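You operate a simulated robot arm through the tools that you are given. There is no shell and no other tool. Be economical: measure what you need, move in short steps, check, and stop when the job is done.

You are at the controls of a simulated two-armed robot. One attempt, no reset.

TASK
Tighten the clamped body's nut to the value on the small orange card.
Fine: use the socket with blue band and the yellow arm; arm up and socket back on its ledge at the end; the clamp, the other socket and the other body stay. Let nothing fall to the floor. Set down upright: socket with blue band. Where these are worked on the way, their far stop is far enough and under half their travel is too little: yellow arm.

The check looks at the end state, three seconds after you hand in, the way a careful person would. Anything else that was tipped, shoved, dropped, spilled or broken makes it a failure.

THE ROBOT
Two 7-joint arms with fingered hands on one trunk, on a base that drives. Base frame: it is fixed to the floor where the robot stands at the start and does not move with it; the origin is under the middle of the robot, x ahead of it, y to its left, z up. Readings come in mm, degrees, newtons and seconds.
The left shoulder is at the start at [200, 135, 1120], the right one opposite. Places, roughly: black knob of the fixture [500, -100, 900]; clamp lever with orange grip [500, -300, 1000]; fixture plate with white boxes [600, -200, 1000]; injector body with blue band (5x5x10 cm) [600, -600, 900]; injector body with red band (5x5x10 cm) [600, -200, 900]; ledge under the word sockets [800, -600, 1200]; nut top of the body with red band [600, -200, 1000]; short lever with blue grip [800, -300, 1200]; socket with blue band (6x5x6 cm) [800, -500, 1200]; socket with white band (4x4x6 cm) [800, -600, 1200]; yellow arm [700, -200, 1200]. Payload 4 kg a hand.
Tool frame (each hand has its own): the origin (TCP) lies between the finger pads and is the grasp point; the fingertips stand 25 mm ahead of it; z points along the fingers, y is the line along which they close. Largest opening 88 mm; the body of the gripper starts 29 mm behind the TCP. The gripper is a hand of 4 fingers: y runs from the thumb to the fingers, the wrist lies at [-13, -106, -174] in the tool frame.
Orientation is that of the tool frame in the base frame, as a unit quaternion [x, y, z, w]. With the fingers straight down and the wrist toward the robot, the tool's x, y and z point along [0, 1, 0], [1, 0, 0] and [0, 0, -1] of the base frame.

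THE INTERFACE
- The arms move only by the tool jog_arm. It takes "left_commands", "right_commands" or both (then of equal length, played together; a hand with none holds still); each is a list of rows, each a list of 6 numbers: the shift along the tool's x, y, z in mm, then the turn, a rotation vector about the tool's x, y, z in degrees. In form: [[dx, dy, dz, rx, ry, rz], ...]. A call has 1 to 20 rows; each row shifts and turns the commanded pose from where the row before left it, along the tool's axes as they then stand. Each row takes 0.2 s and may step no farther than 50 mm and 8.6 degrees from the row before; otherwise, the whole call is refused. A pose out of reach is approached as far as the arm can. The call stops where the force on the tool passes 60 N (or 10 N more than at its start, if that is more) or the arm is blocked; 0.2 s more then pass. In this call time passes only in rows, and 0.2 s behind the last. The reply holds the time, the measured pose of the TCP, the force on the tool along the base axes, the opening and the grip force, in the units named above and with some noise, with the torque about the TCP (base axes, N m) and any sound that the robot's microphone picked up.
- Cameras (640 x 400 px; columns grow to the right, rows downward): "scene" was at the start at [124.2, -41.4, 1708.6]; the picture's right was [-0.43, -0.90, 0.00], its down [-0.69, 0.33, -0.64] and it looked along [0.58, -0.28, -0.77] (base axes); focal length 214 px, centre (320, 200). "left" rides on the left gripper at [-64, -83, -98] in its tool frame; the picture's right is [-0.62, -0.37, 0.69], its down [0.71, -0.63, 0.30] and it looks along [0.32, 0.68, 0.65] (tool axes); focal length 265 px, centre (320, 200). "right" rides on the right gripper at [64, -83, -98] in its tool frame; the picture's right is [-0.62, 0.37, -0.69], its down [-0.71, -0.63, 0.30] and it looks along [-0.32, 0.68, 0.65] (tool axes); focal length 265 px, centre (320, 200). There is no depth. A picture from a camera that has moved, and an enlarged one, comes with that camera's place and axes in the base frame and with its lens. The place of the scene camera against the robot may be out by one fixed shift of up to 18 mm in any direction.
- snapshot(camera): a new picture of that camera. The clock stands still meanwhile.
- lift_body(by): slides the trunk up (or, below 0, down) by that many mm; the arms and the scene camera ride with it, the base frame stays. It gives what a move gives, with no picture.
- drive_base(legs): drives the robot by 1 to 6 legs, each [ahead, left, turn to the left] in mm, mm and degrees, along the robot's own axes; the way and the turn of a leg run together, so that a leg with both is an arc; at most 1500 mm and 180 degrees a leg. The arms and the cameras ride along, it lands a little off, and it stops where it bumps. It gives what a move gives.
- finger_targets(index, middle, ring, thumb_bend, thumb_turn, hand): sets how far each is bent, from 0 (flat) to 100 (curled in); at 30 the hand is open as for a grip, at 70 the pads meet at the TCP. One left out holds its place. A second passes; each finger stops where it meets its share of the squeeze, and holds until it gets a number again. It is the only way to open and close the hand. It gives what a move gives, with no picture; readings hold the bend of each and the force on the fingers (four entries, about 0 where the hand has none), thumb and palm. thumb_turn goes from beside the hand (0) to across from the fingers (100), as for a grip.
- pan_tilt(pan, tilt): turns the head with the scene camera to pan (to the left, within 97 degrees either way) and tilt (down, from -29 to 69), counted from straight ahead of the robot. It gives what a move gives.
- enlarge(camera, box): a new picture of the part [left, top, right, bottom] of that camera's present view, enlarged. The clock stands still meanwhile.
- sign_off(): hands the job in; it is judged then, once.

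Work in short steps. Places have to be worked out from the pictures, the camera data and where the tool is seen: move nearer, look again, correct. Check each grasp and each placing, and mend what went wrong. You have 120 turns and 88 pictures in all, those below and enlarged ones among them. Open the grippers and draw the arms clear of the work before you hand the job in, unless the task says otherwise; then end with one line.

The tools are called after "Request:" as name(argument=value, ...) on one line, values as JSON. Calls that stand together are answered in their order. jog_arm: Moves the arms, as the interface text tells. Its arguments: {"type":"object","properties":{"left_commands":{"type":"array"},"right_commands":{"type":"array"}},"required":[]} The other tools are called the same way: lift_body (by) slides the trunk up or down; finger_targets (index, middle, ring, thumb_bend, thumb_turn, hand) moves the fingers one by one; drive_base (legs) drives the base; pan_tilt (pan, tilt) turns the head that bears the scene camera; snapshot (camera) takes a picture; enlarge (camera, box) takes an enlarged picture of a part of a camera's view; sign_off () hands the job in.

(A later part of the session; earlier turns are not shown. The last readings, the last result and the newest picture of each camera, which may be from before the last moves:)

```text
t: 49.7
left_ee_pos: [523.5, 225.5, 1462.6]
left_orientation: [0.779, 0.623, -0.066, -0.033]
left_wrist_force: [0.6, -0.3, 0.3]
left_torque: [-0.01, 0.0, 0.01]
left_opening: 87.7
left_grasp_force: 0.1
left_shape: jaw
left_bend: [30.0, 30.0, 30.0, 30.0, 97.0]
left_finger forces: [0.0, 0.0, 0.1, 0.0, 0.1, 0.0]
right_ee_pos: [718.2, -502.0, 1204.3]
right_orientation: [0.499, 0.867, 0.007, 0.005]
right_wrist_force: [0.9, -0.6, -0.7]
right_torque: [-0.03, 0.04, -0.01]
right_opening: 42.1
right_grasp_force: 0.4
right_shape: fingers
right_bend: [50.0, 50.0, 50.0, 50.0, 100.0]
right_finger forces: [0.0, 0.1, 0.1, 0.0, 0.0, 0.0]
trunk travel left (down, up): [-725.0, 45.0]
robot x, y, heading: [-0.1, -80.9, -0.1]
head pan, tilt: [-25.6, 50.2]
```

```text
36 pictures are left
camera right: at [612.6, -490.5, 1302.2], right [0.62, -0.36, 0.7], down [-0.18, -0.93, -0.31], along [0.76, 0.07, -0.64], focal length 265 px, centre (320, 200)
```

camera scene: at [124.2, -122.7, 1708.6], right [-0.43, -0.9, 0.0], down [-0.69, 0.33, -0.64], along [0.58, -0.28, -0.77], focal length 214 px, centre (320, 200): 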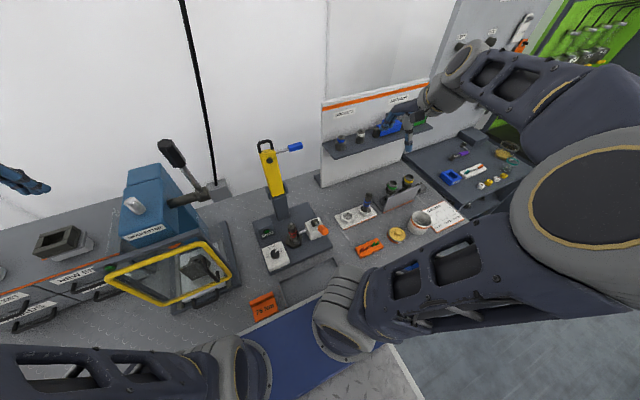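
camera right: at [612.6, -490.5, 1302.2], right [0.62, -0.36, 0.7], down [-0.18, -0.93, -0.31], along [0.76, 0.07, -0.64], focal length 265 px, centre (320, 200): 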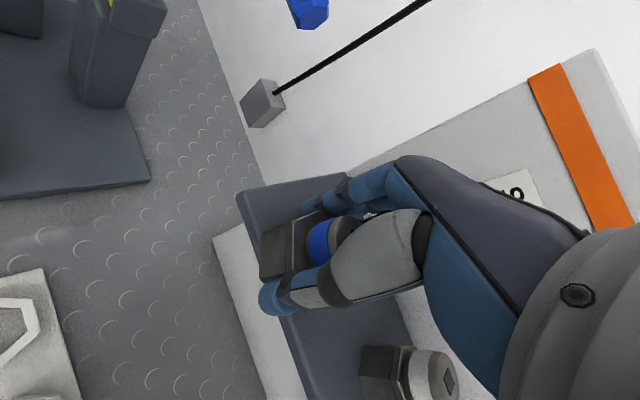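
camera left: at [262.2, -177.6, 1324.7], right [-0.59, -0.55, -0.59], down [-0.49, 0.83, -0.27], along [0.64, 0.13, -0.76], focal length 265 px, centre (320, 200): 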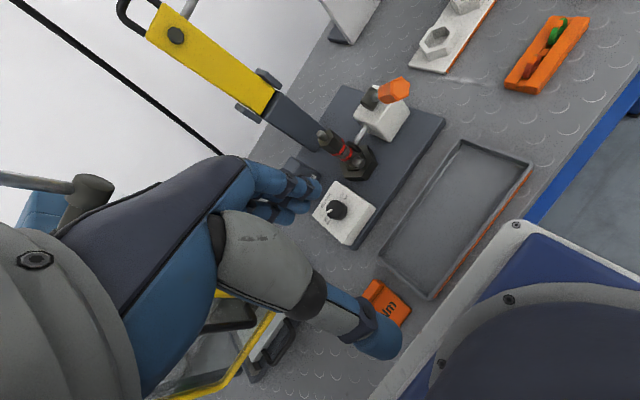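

Thumb and fingers flank the skirt just about touching. I close firmly and lift a little.

Request:
finger_targets(hand="right", index=70, middle=70, ring=70, thumb_bend=70)

Request:
jog_arm(right_commands=[[0, 0, -10, 0, 0, 0], [0, 0, -15, 0, 0, 0], [0, 0, -20, 0, 0, 0]])

Request:
snapshot(camera="right")

Request:
enlarge(camera="scene", box=[310, 80, 410, 160])

```text
t: 50.7
left_ee_pos: [523.1, 226.8, 1462.9]
left_orientation: [0.778, 0.624, -0.067, -0.034]
left_wrist_force: [0.2, 0.7, -0.3]
left_torque: [-0.02, 0.02, 0.01]
left_opening: 88.2
left_grasp_force: 0.1
left_shape: jaw
left_bend: [30.0, 30.0, 30.0, 30.0, 97.0]
left_finger forces: [0.0, 0.0, 0.0, 0.0, 0.0, 0.0]
right_ee_pos: [719.4, -501.9, 1205.0]
right_orientation: [0.5, 0.866, 0.008, 0.005]
right_wrist_force: [1.2, -0.3, 1.2]
right_torque: [0.04, -0.01, -0.02]
right_opening: 37.7
right_grasp_force: 17.7
right_shape: fingers
right_bend: [58.0, 60.0, 65.0, 51.0, 100.0]
right_finger forces: [6.8, 7.6, 3.1, 0.0, 17.6, 0.0]
trunk travel left (down, up): [-725.0, 45.0]
robot x, y, heading: [2.6, -78.8, 0.2]
head pan, tilt: [-25.6, 50.2]
```

```text
t: 51.5
left_ee_pos: [523.4, 226.0, 1463.3]
left_orientation: [0.778, 0.623, -0.067, -0.034]
left_wrist_force: [1.3, 0.0, 0.2]
left_torque: [0.0, 0.04, 0.0]
left_opening: 87.9
left_grasp_force: 0.0
left_shape: jaw
left_bend: [30.0, 30.0, 30.0, 30.0, 97.0]
left_finger forces: [0.1, 0.0, 0.0, 0.0, 0.1, 0.0]
right_ee_pos: [717.5, -502.5, 1250.5]
right_orientation: [0.499, 0.866, 0.007, 0.005]
right_wrist_force: [-0.6, -0.2, -0.6]
right_torque: [0.03, -0.04, 0.01]
right_opening: 37.8
right_grasp_force: 17.3
right_shape: fingers
right_bend: [58.0, 60.0, 65.0, 50.0, 100.0]
right_finger forces: [6.7, 7.4, 3.1, 0.0, 17.5, 0.0]
trunk travel left (down, up): [-725.0, 45.0]
robot x, y, heading: [3.3, -83.4, -0.2]
head pan, tilt: [-25.6, 50.2]
```

```text
35 pictures are left
camera right: at [611.6, -490.9, 1347.5], right [0.62, -0.36, 0.7], down [-0.18, -0.93, -0.31], along [0.76, 0.07, -0.64], focal length 265 px, centre (320, 200)
```

right: 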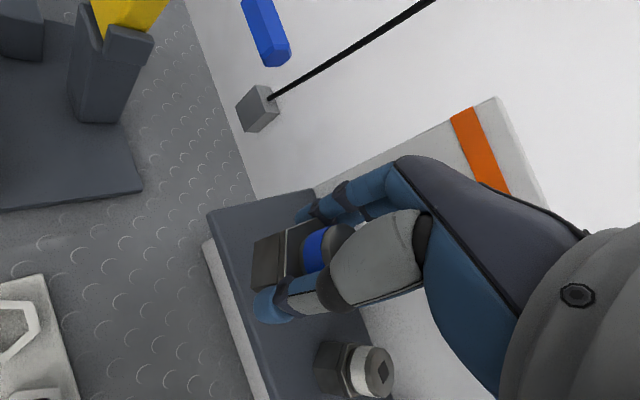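

```text
5.00 times, centred on (360, 120) of scene
camera zoom: at [124.4, -123.1, 1708.6], right [-0.43, -0.9, 0.0], down [-0.69, 0.33, -0.64], along [0.58, -0.28, -0.77], focal length 1072 px, centre (120, 600)
```

zoom: 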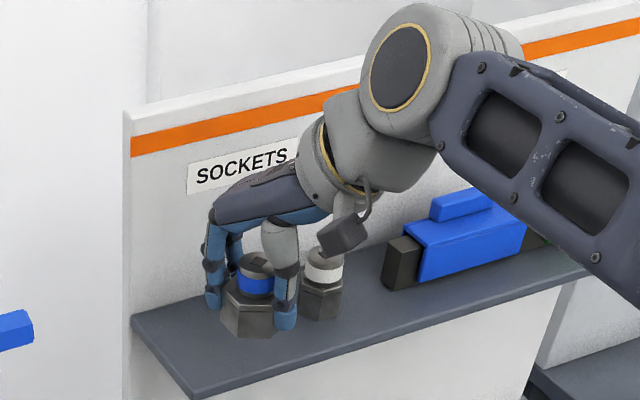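

The socket is held firmly. I pull back and up, then drive left to face the nut.

Request:
jog_arm(right_commands=[[0, 0, -30, 0, 0, 0], [18, -31, -20, 0, 0, 0], [18, -31, -20, 0, 0, 0], [18, -31, -20, 0, 0, 0], [18, -31, -20, 0, 0, 0], [18, -31, -10, 0, 0, 0], [18, -31, 0, 0, 0, 0]])

Request:
drive_base(legs=[[0, 190, 0]])

Request:
snapshot(camera="scene")

Request:
snapshot(camera="right")

```text
t: 53.1
left_ee_pos: [523.3, 227.4, 1463.4]
left_orientation: [0.778, 0.623, -0.067, -0.034]
left_wrist_force: [0.9, -0.3, 0.0]
left_torque: [0.01, 0.04, 0.04]
left_opening: 87.7
left_grasp_force: 0.0
left_shape: jaw
left_bend: [30.0, 30.0, 30.0, 30.0, 97.0]
left_finger forces: [0.0, 0.0, 0.0, 0.0, 0.1, 0.1]
right_ee_pos: [501.2, -502.9, 1367.2]
right_orientation: [0.499, 0.867, 0.007, 0.005]
right_wrist_force: [0.5, -0.2, -1.9]
right_torque: [-0.02, 0.0, 0.01]
right_opening: 37.8
right_grasp_force: 17.5
right_shape: fingers
right_bend: [58.0, 61.0, 65.0, 50.0, 100.0]
right_finger forces: [6.7, 7.3, 3.3, 0.0, 17.4, 0.1]
trunk travel left (down, up): [-725.0, 45.0]
robot x, y, heading: [-3.1, -81.0, 0.2]
head pan, tilt: [-25.6, 50.2]
```

```text
t: 54.7
left_ee_pos: [522.0, 418.1, 1463.9]
left_orientation: [0.778, 0.623, -0.067, -0.034]
left_wrist_force: [-0.3, 0.8, -0.1]
left_torque: [0.03, 0.02, -0.02]
left_opening: 87.8
left_grasp_force: 0.2
left_shape: jaw
left_bend: [30.0, 30.0, 30.0, 30.0, 97.0]
left_finger forces: [0.1, 0.0, 0.1, 0.0, 0.0, 0.0]
right_ee_pos: [502.2, -311.1, 1366.9]
right_orientation: [0.5, 0.866, 0.006, 0.005]
right_wrist_force: [-1.0, 0.3, -0.5]
right_torque: [0.01, 0.01, 0.0]
right_opening: 37.3
right_grasp_force: 17.4
right_shape: fingers
right_bend: [58.0, 61.0, 65.0, 50.0, 100.0]
right_finger forces: [6.7, 7.4, 3.3, 0.0, 17.5, 0.0]
trunk travel left (down, up): [-725.0, 45.0]
robot x, y, heading: [2.2, 109.4, -0.2]
head pan, tilt: [-25.6, 50.2]
```

```text
33 pictures are left
camera scene: at [124.4, 68.1, 1708.6], right [-0.43, -0.9, 0.0], down [-0.69, 0.33, -0.64], along [0.58, -0.28, -0.77], focal length 214 px, centre (320, 200)
```

scene: 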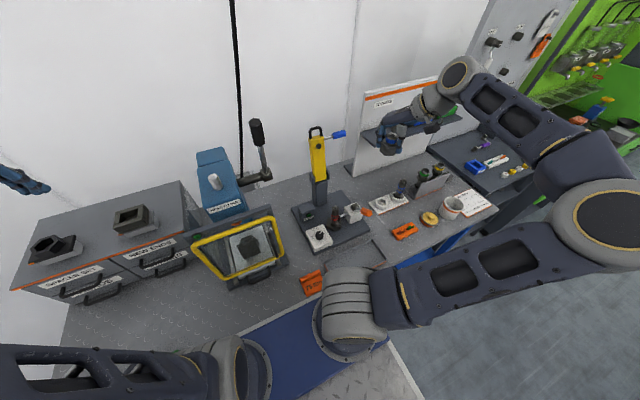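

```text
32 pictures are left
camera right: at [395.9, -299.6, 1463.8], right [0.62, -0.36, 0.7], down [-0.18, -0.93, -0.31], along [0.76, 0.07, -0.64], focal length 265 px, centre (320, 200)
```

right: 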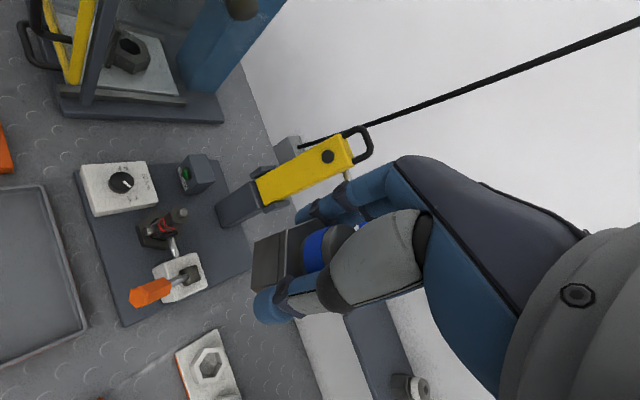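

I enlarge the body and nut for position and hex orientation.

Request:
enlarge(camera="right", box=[120, 190, 216, 290])

Request:
enlarge(camera="scene", box=[290, 120, 380, 260])

```text
4.00 times, centred on (168, 240) of right
camera zoom: at [395.9, -299.6, 1463.8], right [0.62, -0.36, 0.7], down [-0.18, -0.93, -0.31], along [0.76, 0.07, -0.64], focal length 1062 px, centre (928, 40)
```

zoom: 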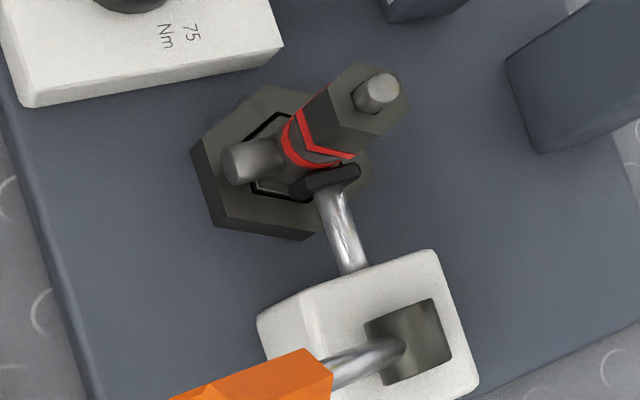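

```text
2.86 times, centred on (335, 190) of scene
camera zoom: at [124.4, 68.1, 1708.6], right [-0.43, -0.9, 0.0], down [-0.69, 0.33, -0.64], along [0.58, -0.28, -0.77], focal length 613 px, centre (277, 229)
```

zoom: 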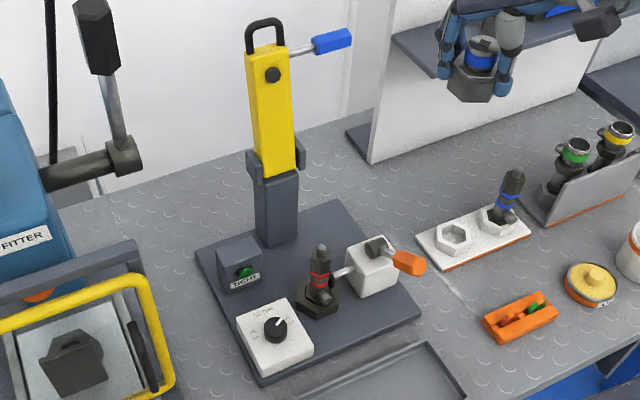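

Stud top ≈(575.5,-210,1043). I lower nearby and take a closer look at the nut's hex.

Request:
jog_arm(right_commands=[[5, 2, 42, 0, 0, 0], [5, 2, 42, 0, 0, 0], [5, 2, 42, 0, 0, 0], [4, 3, 41, 0, 0, 0]])

Request:
enlarge(camera="right", box=[180, 130, 300, 240])

```text
t: 55.7
left_ee_pos: [523.1, 418.1, 1463.8]
left_orientation: [0.778, 0.624, -0.067, -0.033]
left_wrist_force: [-0.1, -0.7, -1.1]
left_torque: [0.0, -0.02, -0.02]
left_opening: 88.1
left_grasp_force: 0.0
left_shape: jaw
left_bend: [30.0, 30.0, 30.0, 30.0, 97.0]
left_finger forces: [0.0, 0.1, 0.0, 0.0, 0.1, 0.1]
right_ee_pos: [502.0, -288.8, 1199.0]
right_orientation: [0.499, 0.866, 0.008, 0.005]
right_wrist_force: [0.6, 0.8, -1.5]
right_torque: [0.01, 0.0, 0.0]
right_opening: 37.3
right_grasp_force: 17.3
right_shape: fingers
right_bend: [58.0, 61.0, 65.0, 50.0, 100.0]
right_finger forces: [6.8, 7.3, 3.4, 0.0, 17.4, 0.1]
trunk travel left (down, up): [-725.0, 45.0]
robot x, y, heading: [-0.4, 108.7, 0.1]
head pan, tilt: [-25.6, 50.2]
```

```text
3.64 times, centred on (240, 185) of right
camera zoom: at [396.1, -277.0, 1296.2], right [0.62, -0.36, 0.7], down [-0.18, -0.93, -0.31], along [0.76, 0.07, -0.64], focal length 965 px, centre (611, 254)
```

zoom: 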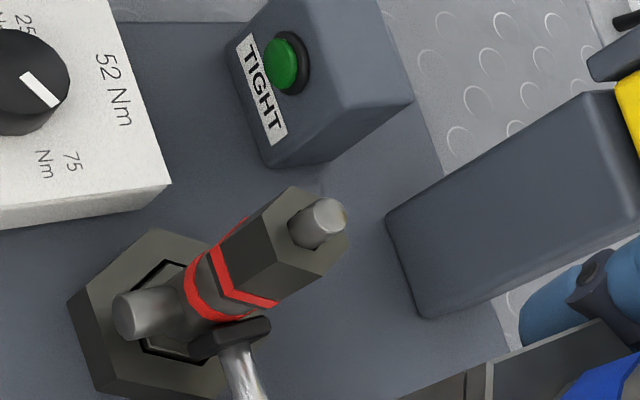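

The nut's corners lie along ±y (30°/90°), so the socket must turn 30°: I yaw the hand another −30°, and go above the nut at (571,-208).

Request:
jog_arm(right_commands=[[0, 0, 0, 0, 0, -7.5], [0, 0, 0, 0, 0, -7.5], [0, 0, 0, 0, 0, -7.5], [0, 0, 0, 0, 0, -7.5], [-7, 35, 20, 0, 0, 0], [-7, 35, 30, 0, 0, 0], [-6, 34, 30, 0, 0, 0]])

Request:
snapshot(camera="right")

Request:
enlarge(camera="scene", box=[280, 120, 400, 260])

```text
t: 57.3
left_ee_pos: [522.9, 416.7, 1463.0]
left_orientation: [0.779, 0.623, -0.066, -0.033]
left_wrist_force: [0.3, -0.2, 0.2]
left_torque: [0.0, 0.0, 0.0]
left_opening: 87.9
left_grasp_force: 0.1
left_shape: jaw
left_bend: [30.0, 30.0, 30.0, 30.0, 97.0]
left_finger forces: [0.0, 0.0, 0.0, 0.1, 0.0, 0.0]
right_ee_pos: [572.9, -207.4, 1122.3]
right_orientation: [0.259, 0.966, 0.006, 0.008]
right_wrist_force: [0.1, 0.6, -0.5]
right_torque: [0.02, 0.0, -0.02]
right_opening: 37.4
right_grasp_force: 17.6
right_shape: fingers
right_bend: [58.0, 61.0, 65.0, 50.0, 100.0]
right_finger forces: [6.7, 7.1, 3.3, 0.1, 17.3, 0.0]
trunk travel left (down, up): [-725.0, 45.0]
robot x, y, heading: [1.3, 109.1, -0.0]
head pan, tilt: [-25.6, 50.2]
```

```text
28 pictures are left
camera right: at [474.3, -250.0, 1219.1], right [0.71, 0.0, 0.7], down [0.31, -0.9, -0.31], along [0.63, 0.43, -0.64], focal length 265 px, centre (320, 200)
```

right: 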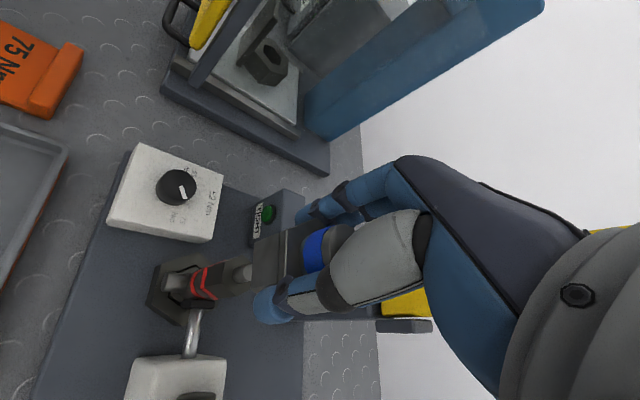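

```text
2.86 times, centred on (340, 190) of scene
camera zoom: at [124.0, 68.1, 1708.7], right [-0.43, -0.9, 0.0], down [-0.69, 0.33, -0.64], along [0.58, -0.28, -0.77], focal length 613 px, centre (263, 229)
```

zoom: 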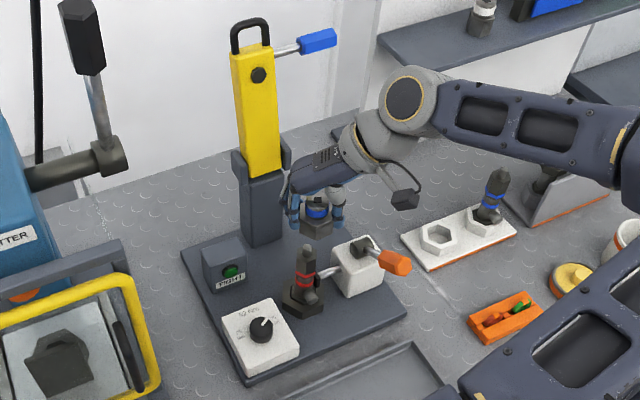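

Request:
enlarge(camera="right", box=[140, 190, 380, 340])

```text
2.67 times, centred on (260, 265) of right
camera zoom: at [474.3, -250.0, 1219.1], right [0.71, 0.0, 0.7], down [0.31, -0.9, -0.31], along [0.63, 0.43, -0.64], focal length 708 px, centre (480, 27)
```

zoom: 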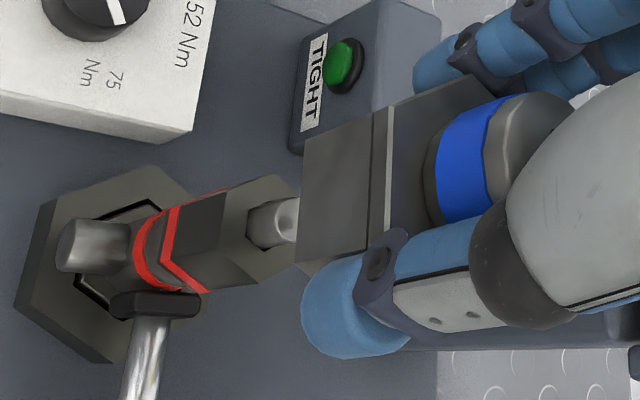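

The line of the nut axis and the socket don't quite agree; I take a tighter scene zoom to measure the offset.

Request:
enlarge(camera="scene", box=[310, 175, 350, 235])

```text
6.67 times, centred on (330, 205) of scene
camera zoom: at [124.0, 68.1, 1708.7], right [-0.43, -0.9, 0.0], down [-0.69, 0.33, -0.64], along [0.58, -0.28, -0.77], focal length 1430 px, centre (253, 167)
```

zoom: 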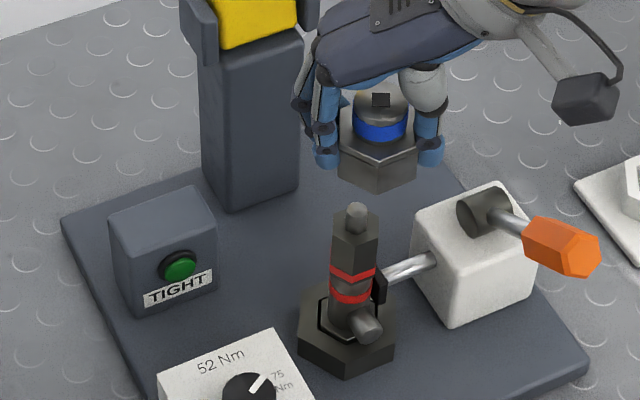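

Measured offset: socket is ≈(−7,−6) mm from the nut axis, bottom ≈25 mm below TCP. I correct it and re-check in the scene zoom.

Request:
jog_arm(right_commands=[[-3, 8.7, 0, 0, 0, 0]])

Request:
enlarge(camera="scene", box=[315, 180, 345, 225])

Request:
enlarge(camera="right", box=[180, 190, 380, 330])

```text
t: 57.7
left_ee_pos: [522.9, 417.9, 1463.4]
left_orientation: [0.779, 0.623, -0.067, -0.033]
left_wrist_force: [0.0, -0.2, -0.1]
left_torque: [0.01, 0.03, -0.01]
left_opening: 88.0
left_grasp_force: 0.1
left_shape: jaw
left_bend: [30.0, 30.0, 30.0, 30.0, 97.0]
left_finger forces: [0.0, 0.0, 0.1, 0.1, 0.1, 0.1]
right_ee_pos: [581.2, -201.4, 1122.6]
right_orientation: [0.259, 0.966, 0.006, 0.007]
right_wrist_force: [0.2, -0.7, -1.2]
right_torque: [0.05, -0.02, 0.0]
right_opening: 37.6
right_grasp_force: 17.6
right_shape: fingers
right_bend: [58.0, 61.0, 65.0, 50.0, 100.0]
right_finger forces: [6.7, 7.2, 3.3, 0.0, 17.3, 0.0]
trunk travel left (down, up): [-725.0, 45.0]
robot x, y, heading: [3.1, 109.6, 0.0]
head pan, tilt: [-25.6, 50.2]
```

```text
8.89 times, centred on (330, 202) of scene
camera zoom: at [124.4, 68.3, 1708.6], right [-0.43, -0.9, 0.0], down [-0.69, 0.33, -0.64], along [0.58, -0.28, -0.77], focal length 1906 px, centre (231, 178)
```

zoom: 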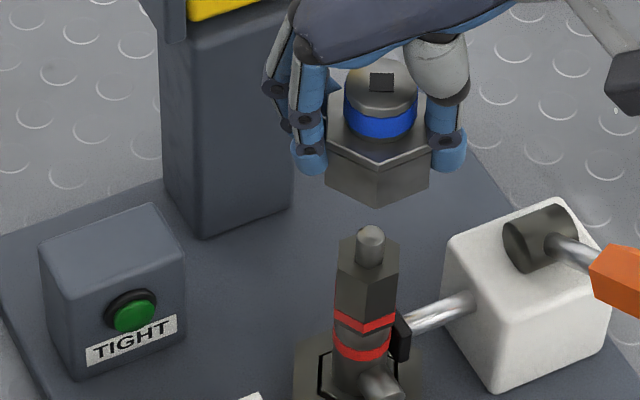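

```text
2.86 times, centred on (280, 260) of right
camera zoom: at [481.6, -244.2, 1218.8], right [0.71, 0.0, 0.7], down [0.31, -0.9, -0.31], along [0.63, 0.43, -0.64], focal length 758 px, centre (434, 29)
```

zoom: 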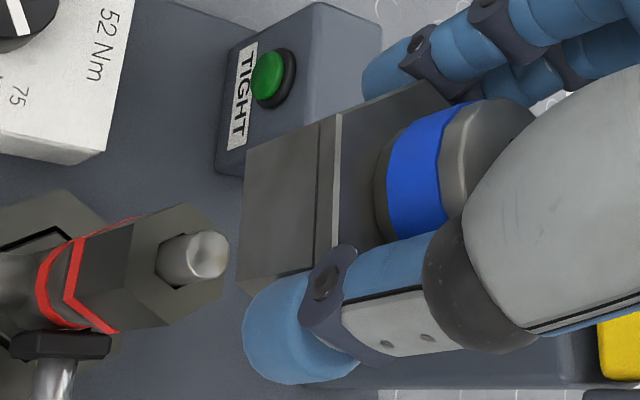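

Laterally aligned now; ≈2.5 mm remains in x. I correct and start lowering slowly while watching force.

Request:
jog_arm(right_commands=[[2.2, -1.2, 0, 0, 0, 0], [0, 0, 15, 0, 0, 0], [0, 0, 15, 0, 0, 0], [0, 0, 10, 0, 0, 0], [0, 0, 8, 0, 0, 0], [0, 0, 8, 0, 0, 0]])

Request:
enlarge(camera="scene", box=[315, 180, 345, 225])

```text
t: 59.1
left_ee_pos: [523.1, 418.4, 1462.4]
left_orientation: [0.779, 0.623, -0.067, -0.034]
left_wrist_force: [0.4, 0.2, -0.4]
left_torque: [-0.02, 0.0, 0.02]
left_opening: 88.1
left_grasp_force: 0.0
left_shape: jaw
left_bend: [30.0, 30.0, 30.0, 30.0, 97.0]
left_finger forces: [0.0, 0.1, 0.0, 0.0, 0.1, 0.1]
right_ee_pos: [578.4, -201.4, 1066.6]
right_orientation: [0.259, 0.966, 0.004, 0.007]
right_wrist_force: [0.2, 0.4, -1.8]
right_torque: [-0.01, -0.02, 0.0]
right_opening: 37.5
right_grasp_force: 16.8
right_shape: fingers
right_bend: [58.0, 61.0, 65.0, 50.0, 100.0]
right_finger forces: [6.7, 7.2, 3.3, 0.0, 17.3, 0.1]
trunk travel left (down, up): [-725.0, 45.0]
robot x, y, heading: [-1.4, 106.4, 0.2]
head pan, tilt: [-25.6, 50.2]
```

```text
8.89 times, centred on (330, 202) of scene
camera zoom: at [124.4, 68.3, 1708.6], right [-0.43, -0.9, 0.0], down [-0.69, 0.33, -0.64], along [0.58, -0.28, -0.77], focal length 1906 px, centre (231, 178)
```

zoom: 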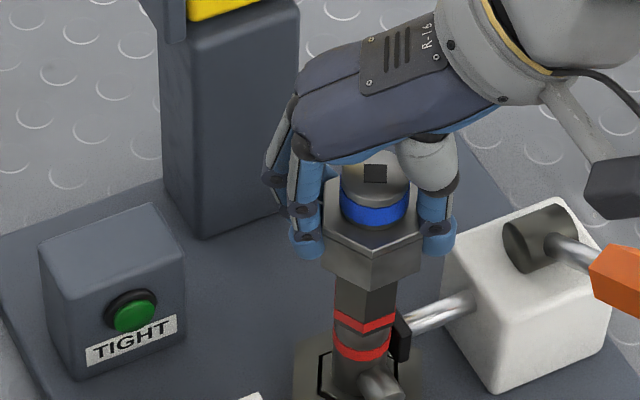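

Stud has entered without force and alignment looks good. I continue lowering.

Request:
jog_arm(right_commands=[[0, 0, 6, 0, 0, 0], [0, 0, 6, 0, 0, 0], [0, 0, 6, 0, 0, 0], [0, 0, 6, 0, 0, 0], [0, 0, 6, 0, 0, 0]])

Request:
enlarge(camera="scene", box=[315, 180, 345, 225])

```text
t: 60.3
left_ee_pos: [522.7, 417.6, 1463.2]
left_orientation: [0.779, 0.623, -0.067, -0.033]
left_wrist_force: [-0.1, 0.2, -0.3]
left_torque: [-0.03, 0.01, 0.04]
left_opening: 87.6
left_grasp_force: 0.0
left_shape: jaw
left_bend: [30.0, 30.0, 30.0, 30.0, 97.0]
left_finger forces: [0.0, 0.0, 0.1, 0.0, 0.0, 0.1]
right_ee_pos: [578.8, -202.5, 1036.8]
right_orientation: [0.259, 0.966, 0.006, 0.007]
right_wrist_force: [-0.6, 0.3, -0.9]
right_torque: [-0.02, -0.02, 0.0]
right_opening: 37.6
right_grasp_force: 17.1
right_shape: fingers
right_bend: [58.0, 61.0, 65.0, 50.0, 100.0]
right_finger forces: [6.6, 7.3, 3.2, 0.0, 17.4, 0.0]
trunk travel left (down, up): [-725.0, 45.0]
robot x, y, heading: [0.5, 107.6, -0.0]
head pan, tilt: [-25.6, 50.2]
```

```text
8.89 times, centred on (330, 202) of scene
camera zoom: at [124.4, 68.3, 1708.6], right [-0.43, -0.9, 0.0], down [-0.69, 0.33, -0.64], along [0.58, -0.28, -0.77], focal length 1906 px, centre (231, 178)
```

zoom: 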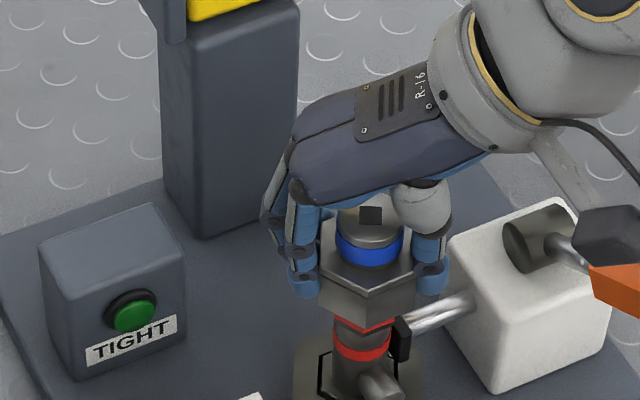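

Request:
jog_arm(right_commands=[[0, 0, 4, 0, 0, 0], [0, 0, 4, 0, 0, 0], [0, 0, 4, 0, 0, 0], [0, 0, 4, 0, 0, 0]])

```text
t: 61.3
left_ee_pos: [522.9, 418.2, 1464.1]
left_orientation: [0.779, 0.623, -0.066, -0.033]
left_wrist_force: [-0.2, 0.8, 0.4]
left_torque: [-0.04, -0.04, -0.02]
left_opening: 88.1
left_grasp_force: 0.1
left_shape: jaw
left_bend: [30.0, 30.0, 30.0, 30.0, 97.0]
left_finger forces: [0.0, 0.0, 0.0, 0.0, 0.1, 0.0]
right_ee_pos: [580.1, -202.5, 1022.3]
right_orientation: [0.259, 0.966, 0.006, 0.009]
right_wrist_force: [3.7, -0.3, 25.0]
right_torque: [0.07, -0.23, 0.03]
right_opening: 37.6
right_grasp_force: 18.4
right_shape: fingers
right_bend: [59.0, 61.0, 67.0, 51.0, 100.0]
right_finger forces: [7.2, 8.1, 5.2, 0.0, 17.5, 0.0]
trunk travel left (down, up): [-725.0, 45.0]
robot x, y, heading: [0.6, 108.5, -0.2]
head pan, tilt: [-25.6, 50.2]
```

It seated with 25 N at TCP 1022. I release and rise straight up.

Request:
finger_targets(hand="right", index=36, middle=36, ring=36, thumb_bend=36)

Request:
jog_arm(right_commands=[[0, 0, -10, 0, 0, 0], [0, 0, -25, 0, 0, 0], [0, 0, -30, 0, 0, 0], [0, 0, -40, 0, 0, 0], [0, -30, -30, 0, 0, 0], [0, -40, -20, 0, 0, 0], [0, -40, -20, 0, 0, 0]])

Request:
enlarge(camera="scene", box=[295, 110, 385, 250])

```text
t: 62.3
left_ee_pos: [523.7, 417.4, 1462.6]
left_orientation: [0.778, 0.623, -0.067, -0.034]
left_wrist_force: [0.0, 0.6, -0.6]
left_torque: [0.0, -0.02, 0.0]
left_opening: 88.2
left_grasp_force: 0.2
left_shape: jaw
left_bend: [30.0, 30.0, 30.0, 30.0, 97.0]
left_finger forces: [0.1, 0.0, 0.0, 0.0, 0.2, 0.0]
right_ee_pos: [579.6, -202.4, 1021.5]
right_orientation: [0.259, 0.966, 0.005, 0.006]
right_wrist_force: [0.6, -0.2, -0.1]
right_torque: [-0.01, 0.0, -0.04]
right_opening: 71.8
right_grasp_force: 0.0
right_shape: fingers
right_bend: [36.0, 36.0, 36.0, 36.0, 98.0]
right_finger forces: [0.0, 0.0, 0.0, 0.0, 0.1, 0.0]
trunk travel left (down, up): [-725.0, 45.0]
robot x, y, heading: [-0.2, 108.2, 0.0]
head pan, tilt: [-25.6, 50.2]
```

```text
t: 63.9
left_ee_pos: [524.4, 417.5, 1463.0]
left_orientation: [0.779, 0.623, -0.067, -0.034]
left_wrist_force: [0.6, 0.7, -0.9]
left_torque: [-0.04, 0.0, -0.03]
left_opening: 87.9
left_grasp_force: 0.0
left_shape: jaw
left_bend: [30.0, 30.0, 30.0, 30.0, 97.0]
left_finger forces: [0.0, 0.0, 0.0, 0.1, 0.0, 0.0]
right_ee_pos: [522.7, -297.0, 1195.4]
right_orientation: [0.258, 0.966, 0.006, 0.007]
right_wrist_force: [0.2, 0.2, 0.2]
right_torque: [-0.08, 0.01, 0.0]
right_opening: 71.8
right_grasp_force: 0.0
right_shape: fingers
right_bend: [36.0, 36.0, 36.0, 36.0, 98.0]
right_finger forces: [0.1, 0.0, 0.0, 0.0, 0.0, 0.0]
trunk travel left (down, up): [-725.0, 45.0]
robot x, y, heading: [2.2, 110.0, -0.2]
head pan, tilt: [-25.6, 50.2]
```

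```text
2.86 times, centred on (340, 180) of scene
camera zoom: at [124.7, 68.6, 1708.6], right [-0.43, -0.9, 0.0], down [-0.69, 0.33, -0.64], along [0.58, -0.28, -0.77], focal length 613 px, centre (263, 257)
```

zoom: 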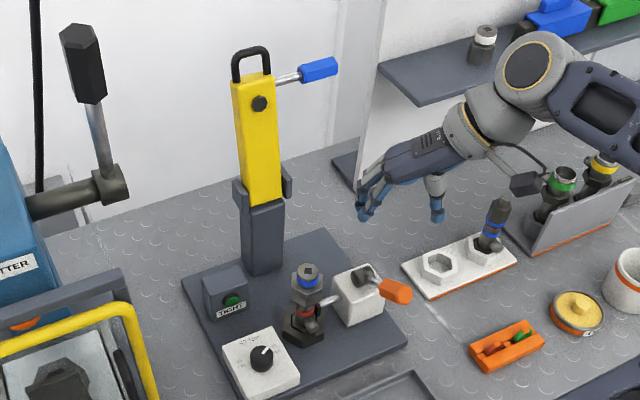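

The socket sits upright on the nut. Next the arm: handle bar ≈(745,-213,1290), hinge ≈(745,1056). I close the fist, yaw back to 0°, and rise toward a place behind the handle.

Request:
finger_targets(hand="right", index=70, middle=70, ring=70, thumb_bend=68)

Request:
jog_arm(right_commands=[[0, 0, -25, 0, 0, 7.5], [0, 0, -25, 0, 0, 7.5], [0, 0, -25, 0, 0, 7.5], [0, 0, -25, 0, 0, 7.5], [0, 0, -25, 0, 0, 7.5], [0, 0, -25, 0, 0, 7.5], [0, 0, -20, 0, 0, 7.5], [0, 0, 0, 0, 0, 7.5]])

Request:
jog_arm(right_commands=[[13, 35, 0, 0, 0, 0], [13, 35, 0, 0, 0, 0], [13, 35, 0, 0, 0, 0], [13, 35, 0, 0, 0, 0], [13, 35, 0, 0, 0, 0], [13, 35, 0, 0, 0, 0], [13, 35, 0, 0, 0, 0]])

Request:
snapshot(camera="right")

Request:
enlarge(camera="scene", box=[280, 70, 400, 220])

```text
t: 64.9
left_ee_pos: [522.3, 417.1, 1463.4]
left_orientation: [0.779, 0.623, -0.067, -0.034]
left_wrist_force: [0.6, -0.3, -0.3]
left_torque: [0.01, 0.01, -0.01]
left_opening: 87.9
left_grasp_force: 0.1
left_shape: jaw
left_bend: [30.0, 30.0, 30.0, 30.0, 97.0]
left_finger forces: [0.0, 0.0, 0.0, 0.0, 0.0, 0.1]
right_ee_pos: [521.3, -297.3, 1194.3]
right_orientation: [0.258, 0.966, 0.005, 0.007]
right_wrist_force: [0.8, -0.6, 0.2]
right_torque: [-0.03, 0.03, -0.03]
right_opening: 1.4
right_grasp_force: 0.1
right_shape: fingers
right_bend: [70.0, 70.0, 70.0, 68.0, 100.0]
right_finger forces: [0.0, 0.1, 0.0, 0.0, 0.0, 0.0]
trunk travel left (down, up): [-725.0, 45.0]
robot x, y, heading: [-0.4, 109.6, 0.1]
head pan, tilt: [-25.6, 50.2]
```

```text
t: 66.7
left_ee_pos: [523.1, 417.2, 1463.2]
left_orientation: [0.779, 0.622, -0.068, -0.033]
left_wrist_force: [-0.2, -0.4, 0.2]
left_torque: [0.01, 0.0, 0.0]
left_opening: 87.9
left_grasp_force: 0.2
left_shape: jaw
left_bend: [30.0, 30.0, 30.0, 30.0, 97.0]
left_finger forces: [0.0, 0.0, 0.0, 0.1, 0.0, 0.1]
right_ee_pos: [519.4, -299.7, 1363.8]
right_orientation: [0.707, 0.707, 0.009, 0.003]
right_wrist_force: [0.8, -0.7, 0.5]
right_torque: [0.0, -0.01, 0.0]
right_opening: 0.8
right_grasp_force: 0.1
right_shape: fingers
right_bend: [70.0, 70.0, 70.0, 68.0, 100.0]
right_finger forces: [0.1, 0.0, 0.0, 0.0, 0.0, 0.0]
trunk travel left (down, up): [-725.0, 45.0]
robot x, y, heading: [-2.9, 110.0, 0.1]
head pan, tilt: [-25.6, 50.2]
```

```text
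t: 68.3
left_ee_pos: [523.2, 417.1, 1463.8]
left_orientation: [0.779, 0.622, -0.066, -0.034]
left_wrist_force: [0.3, 0.5, 0.1]
left_torque: [0.02, 0.0, 0.01]
left_opening: 87.7
left_grasp_force: 0.1
left_shape: jaw
left_bend: [30.0, 30.0, 30.0, 30.0, 97.0]
left_finger forces: [0.0, 0.0, 0.0, 0.0, 0.0, 0.0]
right_ee_pos: [764.4, -208.3, 1369.0]
right_orientation: [0.706, 0.708, 0.007, 0.004]
right_wrist_force: [0.1, 1.3, -0.4]
right_torque: [-0.01, -0.02, -0.03]
right_opening: 1.1
right_grasp_force: 0.0
right_shape: fingers
right_bend: [70.0, 70.0, 70.0, 68.0, 100.0]
right_finger forces: [0.0, 0.1, 0.0, 0.0, 0.0, 0.0]
trunk travel left (down, up): [-725.0, 45.0]
robot x, y, heading: [-0.2, 113.0, 0.2]
head pan, tilt: [-25.6, 50.2]
```

```text
19 pictures are left
camera right: at [679.1, -146.2, 1466.0], right [0.36, -0.63, 0.69], down [-0.63, -0.71, -0.32], along [0.69, -0.32, -0.64], focal length 265 px, centre (320, 200)
```

right: 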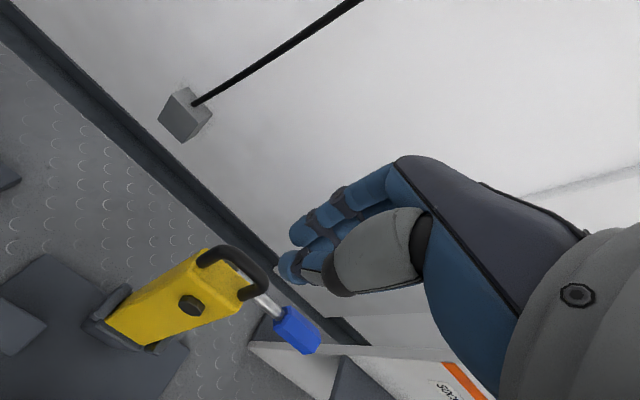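

```text
2.67 times, centred on (340, 145) of scene
camera zoom: at [124.0, 68.2, 1708.7], right [-0.43, -0.9, 0.0], down [-0.69, 0.33, -0.64], along [0.58, -0.28, -0.77], focal length 572 px, centre (267, 347)
```

zoom: 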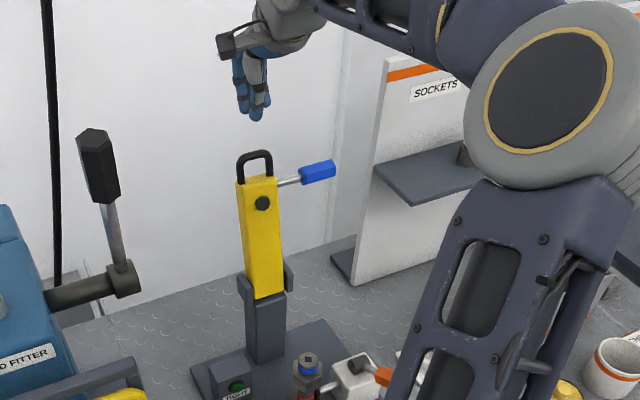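

I go behind the handle (x≈803), descend to bar height and begin pulling toward me along the arc.

Request:
jog_arm(right_commands=[[3, 40, 0, 0, 0, 0], [0, 0, 40, 0, 0, 0], [0, 0, 41, 0, 0, 0], [0, -10, 0, 0, 0, 0], [0, -12, 1, 0, 0, 0], [0, -21, 1, 0, 0, 0], [0, -21, 3, 0, 0, 0], [0, -21, 4, 0, 0, 0], [0, -20, 6, 0, 0, 0]])

Request:
enlarge(camera="scene", box=[280, 70, 400, 220])

```text
t: 70.3
left_ee_pos: [523.1, 417.3, 1463.5]
left_orientation: [0.779, 0.623, -0.067, -0.034]
left_wrist_force: [0.3, -0.7, 0.5]
left_torque: [-0.03, 0.0, -0.02]
left_opening: 87.9
left_grasp_force: 0.1
left_shape: jaw
left_bend: [30.0, 30.0, 30.0, 30.0, 97.0]
left_finger forces: [0.0, 0.0, 0.0, 0.0, 0.1, 0.0]
right_ee_pos: [701.0, -203.4, 1271.3]
right_orientation: [0.707, 0.707, 0.007, 0.003]
right_wrist_force: [0.6, -0.7, -0.4]
right_torque: [-0.01, -0.01, 0.0]
right_opening: 0.4
right_grasp_force: 0.0
right_shape: fingers
right_bend: [70.0, 70.0, 70.0, 68.0, 100.0]
right_finger forces: [0.0, 0.1, 0.0, 0.0, 0.1, 0.0]
trunk travel left (down, up): [-725.0, 45.0]
robot x, y, heading: [0.6, 111.0, 0.2]
head pan, tilt: [-25.6, 50.2]
```

```text
2.67 times, centred on (340, 145) of scene
camera zoom: at [124.6, 68.4, 1708.6], right [-0.43, -0.9, 0.0], down [-0.69, 0.33, -0.64], along [0.58, -0.28, -0.77], focal length 572 px, centre (267, 347)
```

zoom: 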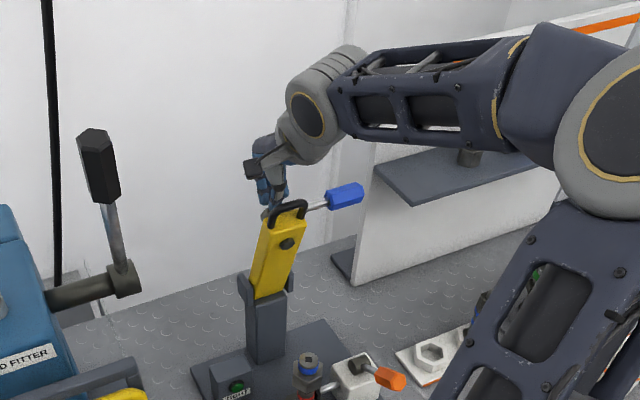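

The arm follows easily. I continue pulling along the arc.

Request:
jog_arm(right_commands=[[0, -20, 6, 0, 0, 0], [0, -20, 8, 0, 0, 0], [0, -19, 10, 0, 0, 0], [0, -18, 12, 0, 0, 0], [0, -17, 13, 0, 0, 0]])

Request:
enlarge(camera="scene", box=[280, 90, 400, 240])

```text
t: 71.5
left_ee_pos: [523.4, 417.2, 1463.9]
left_orientation: [0.779, 0.623, -0.066, -0.034]
left_wrist_force: [0.1, 0.6, 0.8]
left_torque: [-0.02, -0.01, 0.0]
left_opening: 87.8
left_grasp_force: 0.0
left_shape: jaw
left_bend: [30.0, 30.0, 30.0, 30.0, 97.0]
left_finger forces: [0.0, 0.1, 0.1, 0.0, 0.0, 0.0]
right_ee_pos: [606.7, -203.1, 1220.4]
right_orientation: [0.707, 0.707, 0.009, 0.003]
right_wrist_force: [-0.1, -0.7, -0.5]
right_torque: [0.01, 0.01, -0.01]
right_opening: 0.3
right_grasp_force: 0.2
right_shape: fingers
right_bend: [70.0, 70.0, 70.0, 68.0, 100.0]
right_finger forces: [0.0, 0.0, 0.1, 0.0, 0.0, 0.0]
trunk travel left (down, up): [-725.0, 45.0]
robot x, y, heading: [1.1, 109.9, -0.2]
head pan, tilt: [-25.6, 50.2]
```

```text
2.67 times, centred on (340, 165) of scene
camera zoom: at [124.5, 68.3, 1708.6], right [-0.43, -0.9, 0.0], down [-0.69, 0.33, -0.64], along [0.58, -0.28, -0.77], focal length 572 px, centre (267, 293)
```

zoom: 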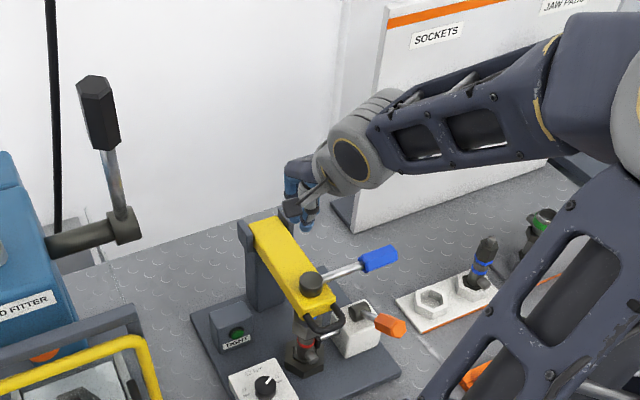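

The arm fell the rest of the way onto the socket by itself. I press down on it from above to seat it and listen.

Request:
jog_arm(right_commands=[[0, 0, 35, 0, 0, 0], [0, 0, 35, 0, 0, 0], [0, 0, 25, 0, 0, 0], [0, 0, 10, 0, 0, 0], [0, 0, 10, 0, 0, 0], [0, 0, 10, 0, 0, 0]])

Request:
enlarge(camera="scene", box=[290, 150, 390, 250])

```text
t: 72.8
left_ee_pos: [522.1, 418.2, 1463.5]
left_orientation: [0.778, 0.624, -0.067, -0.034]
left_wrist_force: [-0.3, -1.2, -0.2]
left_torque: [-0.02, 0.01, 0.0]
left_opening: 87.8
left_grasp_force: 0.1
left_shape: jaw
left_bend: [30.0, 30.0, 30.0, 30.0, 97.0]
left_finger forces: [0.0, 0.0, 0.0, 0.0, 0.1, 0.1]
right_ee_pos: [615.8, -204.0, 1113.1]
right_orientation: [0.707, 0.707, 0.013, 0.016]
right_wrist_force: [-5.2, 2.3, 31.5]
right_torque: [0.23, 0.46, 0.01]
right_opening: 0.0
right_grasp_force: 16.9
right_shape: fingers
right_bend: [70.0, 70.0, 70.0, 70.0, 100.0]
right_finger forces: [0.0, 0.0, 0.1, 0.0, 33.4, 0.0]
trunk travel left (down, up): [-725.0, 45.0]
robot x, y, heading: [2.6, 108.0, -0.2]
head pan, tilt: [-25.6, 50.2]
stopped in row 6 (right hand): the force on the tool passed its limit (the readings are from after the stop); the commanded pose is now the measured one
```

```text
4.00 times, centred on (340, 200) of scene
camera zoom: at [123.1, 69.2, 1709.1], right [-0.43, -0.9, 0.0], down [-0.69, 0.33, -0.64], along [0.58, -0.28, -0.77], focal length 858 px, centre (240, 200)
```

zoom: 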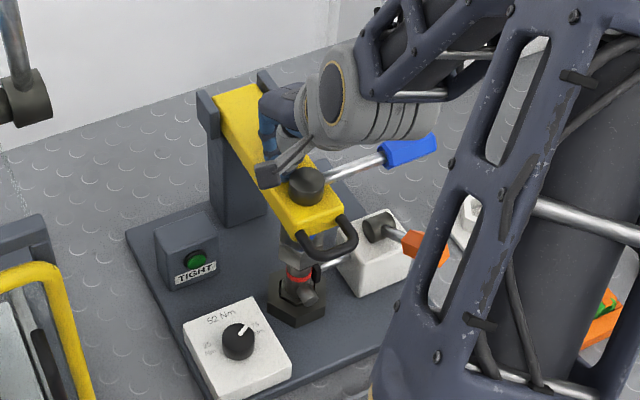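

The arm is firmly down; the lamp hasn't changed, so the blue lever (pivoting about the drive cap, pointing right) evidently turns the drive. I place the fist behind the lever's grip (+x side) to swing it clockwise toward me.

Request:
jog_arm(right_commands=[[0, 0, -40, 0, 0, 0], [0, 3, -35, 0, 0, 0], [-35, 5, 0, 0, 0, 0], [-35, 5, 0, 0, 0, 0], [-35, 5, 0, 0, 0, 0], [-10, 5, 30, 0, 0, 0]])

Request:
snapshot(camera="right")

```text
t: 74.2
left_ee_pos: [522.1, 417.6, 1464.3]
left_orientation: [0.778, 0.624, -0.068, -0.033]
left_wrist_force: [0.1, 0.7, -0.2]
left_torque: [-0.02, -0.02, -0.03]
left_opening: 88.1
left_grasp_force: 0.1
left_shape: jaw
left_bend: [30.0, 30.0, 30.0, 30.0, 97.0]
left_finger forces: [0.0, 0.0, 0.0, 0.0, 0.0, 0.1]
right_ee_pos: [636.3, -318.0, 1155.1]
right_orientation: [0.706, 0.708, 0.011, 0.013]
right_wrist_force: [-0.1, -0.1, -0.1]
right_torque: [0.01, 0.0, -0.04]
right_opening: 0.8
right_grasp_force: 0.2
right_shape: fingers
right_bend: [70.0, 70.0, 70.0, 68.0, 100.0]
right_finger forces: [0.0, 0.1, 0.0, 0.0, 0.1, 0.0]
trunk travel left (down, up): [-725.0, 45.0]
robot x, y, heading: [-1.6, 112.8, -0.2]
head pan, tilt: [-25.6, 50.2]
```

```text
14 pictures are left
camera right: at [549.4, -255.4, 1251.1], right [0.35, -0.62, 0.71], down [-0.62, -0.72, -0.32], along [0.71, -0.32, -0.63], focal length 265 px, centre (320, 200)
```

right: 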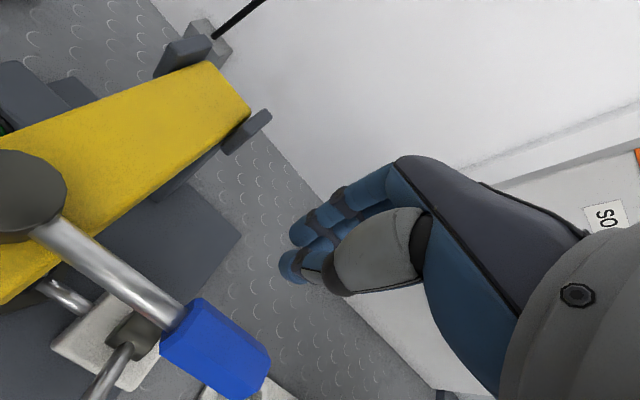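

The grip is at ≈(578,-318,1108). I lower the fist beside it and pull it around toward me by about 30°.

Request:
jog_arm(right_commands=[[0, 0, 36, 0, 0, 0], [0, -15, 0, 0, 0, 0], [0, -16, 0, 0, 0, 0], [-3, -19, 0, 0, 0, 0], [0, -19, 0, 0, 0, 0], [3, -19, 0, 0, 0, 0]])

Request:
enlarge(camera="scene", box=[290, 150, 390, 250])

```text
t: 75.6
left_ee_pos: [523.2, 417.4, 1463.8]
left_orientation: [0.779, 0.623, -0.068, -0.034]
left_wrist_force: [-0.1, 0.5, -0.5]
left_torque: [0.01, -0.03, 0.0]
left_opening: 88.0
left_grasp_force: 0.1
left_shape: jaw
left_bend: [30.0, 30.0, 30.0, 30.0, 97.0]
left_finger forces: [0.1, 0.0, 0.1, 0.0, 0.0, 0.1]
right_ee_pos: [550.9, -319.2, 1115.8]
right_orientation: [0.707, 0.707, 0.011, 0.012]
right_wrist_force: [1.3, -0.1, 1.8]
right_torque: [0.01, 0.01, 0.01]
right_opening: 0.1
right_grasp_force: 1.4
right_shape: fingers
right_bend: [70.0, 70.0, 70.0, 71.0, 100.0]
right_finger forces: [0.0, 0.0, 0.0, 0.0, 2.2, 0.0]
trunk travel left (down, up): [-725.0, 45.0]
robot x, y, heading: [1.3, 107.8, 0.0]
head pan, tilt: [-25.6, 50.2]
```

```text
4.00 times, centred on (340, 200) of scene
camera zoom: at [124.7, 68.5, 1708.6], right [-0.43, -0.9, 0.0], down [-0.69, 0.33, -0.64], along [0.58, -0.28, -0.77], focal length 858 px, centre (240, 200)
```

zoom: 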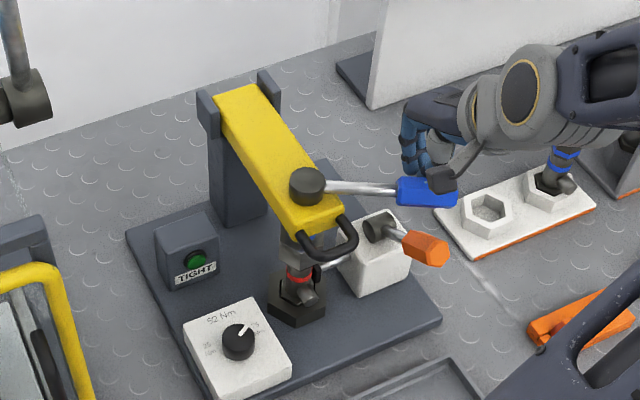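

The lever swings with little force. I continue around the arc.

Request:
jog_arm(right_commands=[[6, -18, 0, 0, 0, 0], [9.5, -17, 0, 0, 0, 0], [12, -15, 0, 0, 0, 0], [14.7, -12.5, 0, 0, 0, 0]])

Request:
enlarge(camera="scene", box=[290, 150, 390, 250])

```text
t: 76.6
left_ee_pos: [524.4, 416.0, 1463.9]
left_orientation: [0.779, 0.623, -0.067, -0.035]
left_wrist_force: [0.7, 0.3, -0.6]
left_torque: [-0.01, 0.03, -0.01]
left_opening: 87.8
left_grasp_force: 0.1
left_shape: jaw
left_bend: [30.0, 30.0, 30.0, 30.0, 97.0]
left_finger forces: [0.0, 0.0, 0.0, 0.1, 0.0, 0.0]
right_ee_pos: [490.7, -284.5, 1116.3]
right_orientation: [0.71, 0.704, 0.012, 0.022]
right_wrist_force: [18.7, -36.0, 13.3]
right_torque: [-0.61, -0.02, -0.27]
right_opening: 3.9
right_grasp_force: 25.4
right_shape: fingers
right_bend: [60.0, 67.0, 70.0, 74.0, 100.0]
right_finger forces: [23.4, 0.1, 0.0, 0.1, 27.4, 0.0]
trunk travel left (down, up): [-725.0, 45.0]
robot x, y, heading: [3.6, 106.7, -0.1]
head pan, tilt: [-25.6, 50.2]
```

```text
4.00 times, centred on (340, 200) of scene
camera zoom: at [125.1, 66.6, 1708.9], right [-0.43, -0.9, 0.0], down [-0.69, 0.33, -0.64], along [0.58, -0.28, -0.77], focal length 858 px, centre (240, 200)
```

zoom: 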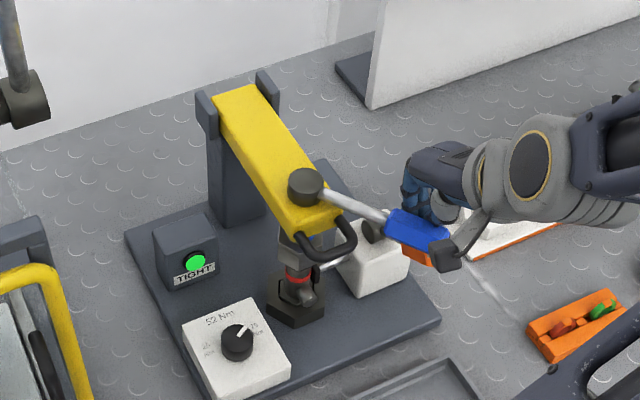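

The TIGHT lamp is lit. I back the fist off the lever, rise, and check.

Request:
jog_arm(right_commands=[[-14, 14, 0, 0, 0, 0], [-14, 16, 0, 0, 0, 0], [-10, 20, -20, 0, 0, 0], [0, 0, -40, 0, 0, 0], [0, 0, -40, 0, 0, 0], [0, 0, -40, 0, 0, 0]])

Request:
enlarge(camera="scene", box=[280, 130, 390, 250])

```text
t: 78.0
left_ee_pos: [522.4, 416.1, 1462.7]
left_orientation: [0.779, 0.622, -0.067, -0.034]
left_wrist_force: [-0.4, 0.4, -0.6]
left_torque: [-0.02, -0.02, -0.01]
left_opening: 87.8
left_grasp_force: 0.1
left_shape: jaw
left_bend: [30.0, 30.0, 30.0, 30.0, 97.0]
left_finger forces: [0.0, 0.0, 0.0, 0.0, 0.0, 0.1]
right_ee_pos: [533.3, -314.4, 1256.0]
right_orientation: [0.706, 0.708, 0.012, 0.013]
right_wrist_force: [0.0, 0.1, -0.4]
right_torque: [0.02, -0.02, 0.0]
right_opening: 0.4
right_grasp_force: 0.1
right_shape: fingers
right_bend: [70.0, 70.0, 70.0, 68.0, 100.0]
right_finger forces: [0.1, 0.0, 0.0, 0.1, 0.1, 0.0]
trunk travel left (down, up): [-725.0, 45.0]
robot x, y, heading: [0.2, 105.5, -0.2]
head pan, tilt: [-25.6, 50.2]
```

```text
3.33 times, centred on (335, 190) of scene
camera zoom: at [124.6, 68.3, 1708.6], right [-0.43, -0.9, 0.0], down [-0.69, 0.33, -0.64], along [0.58, -0.28, -0.77], focal length 715 px, centre (270, 233)
```

zoom: 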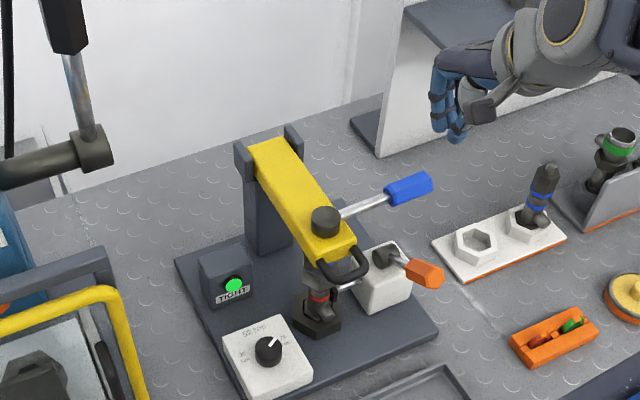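

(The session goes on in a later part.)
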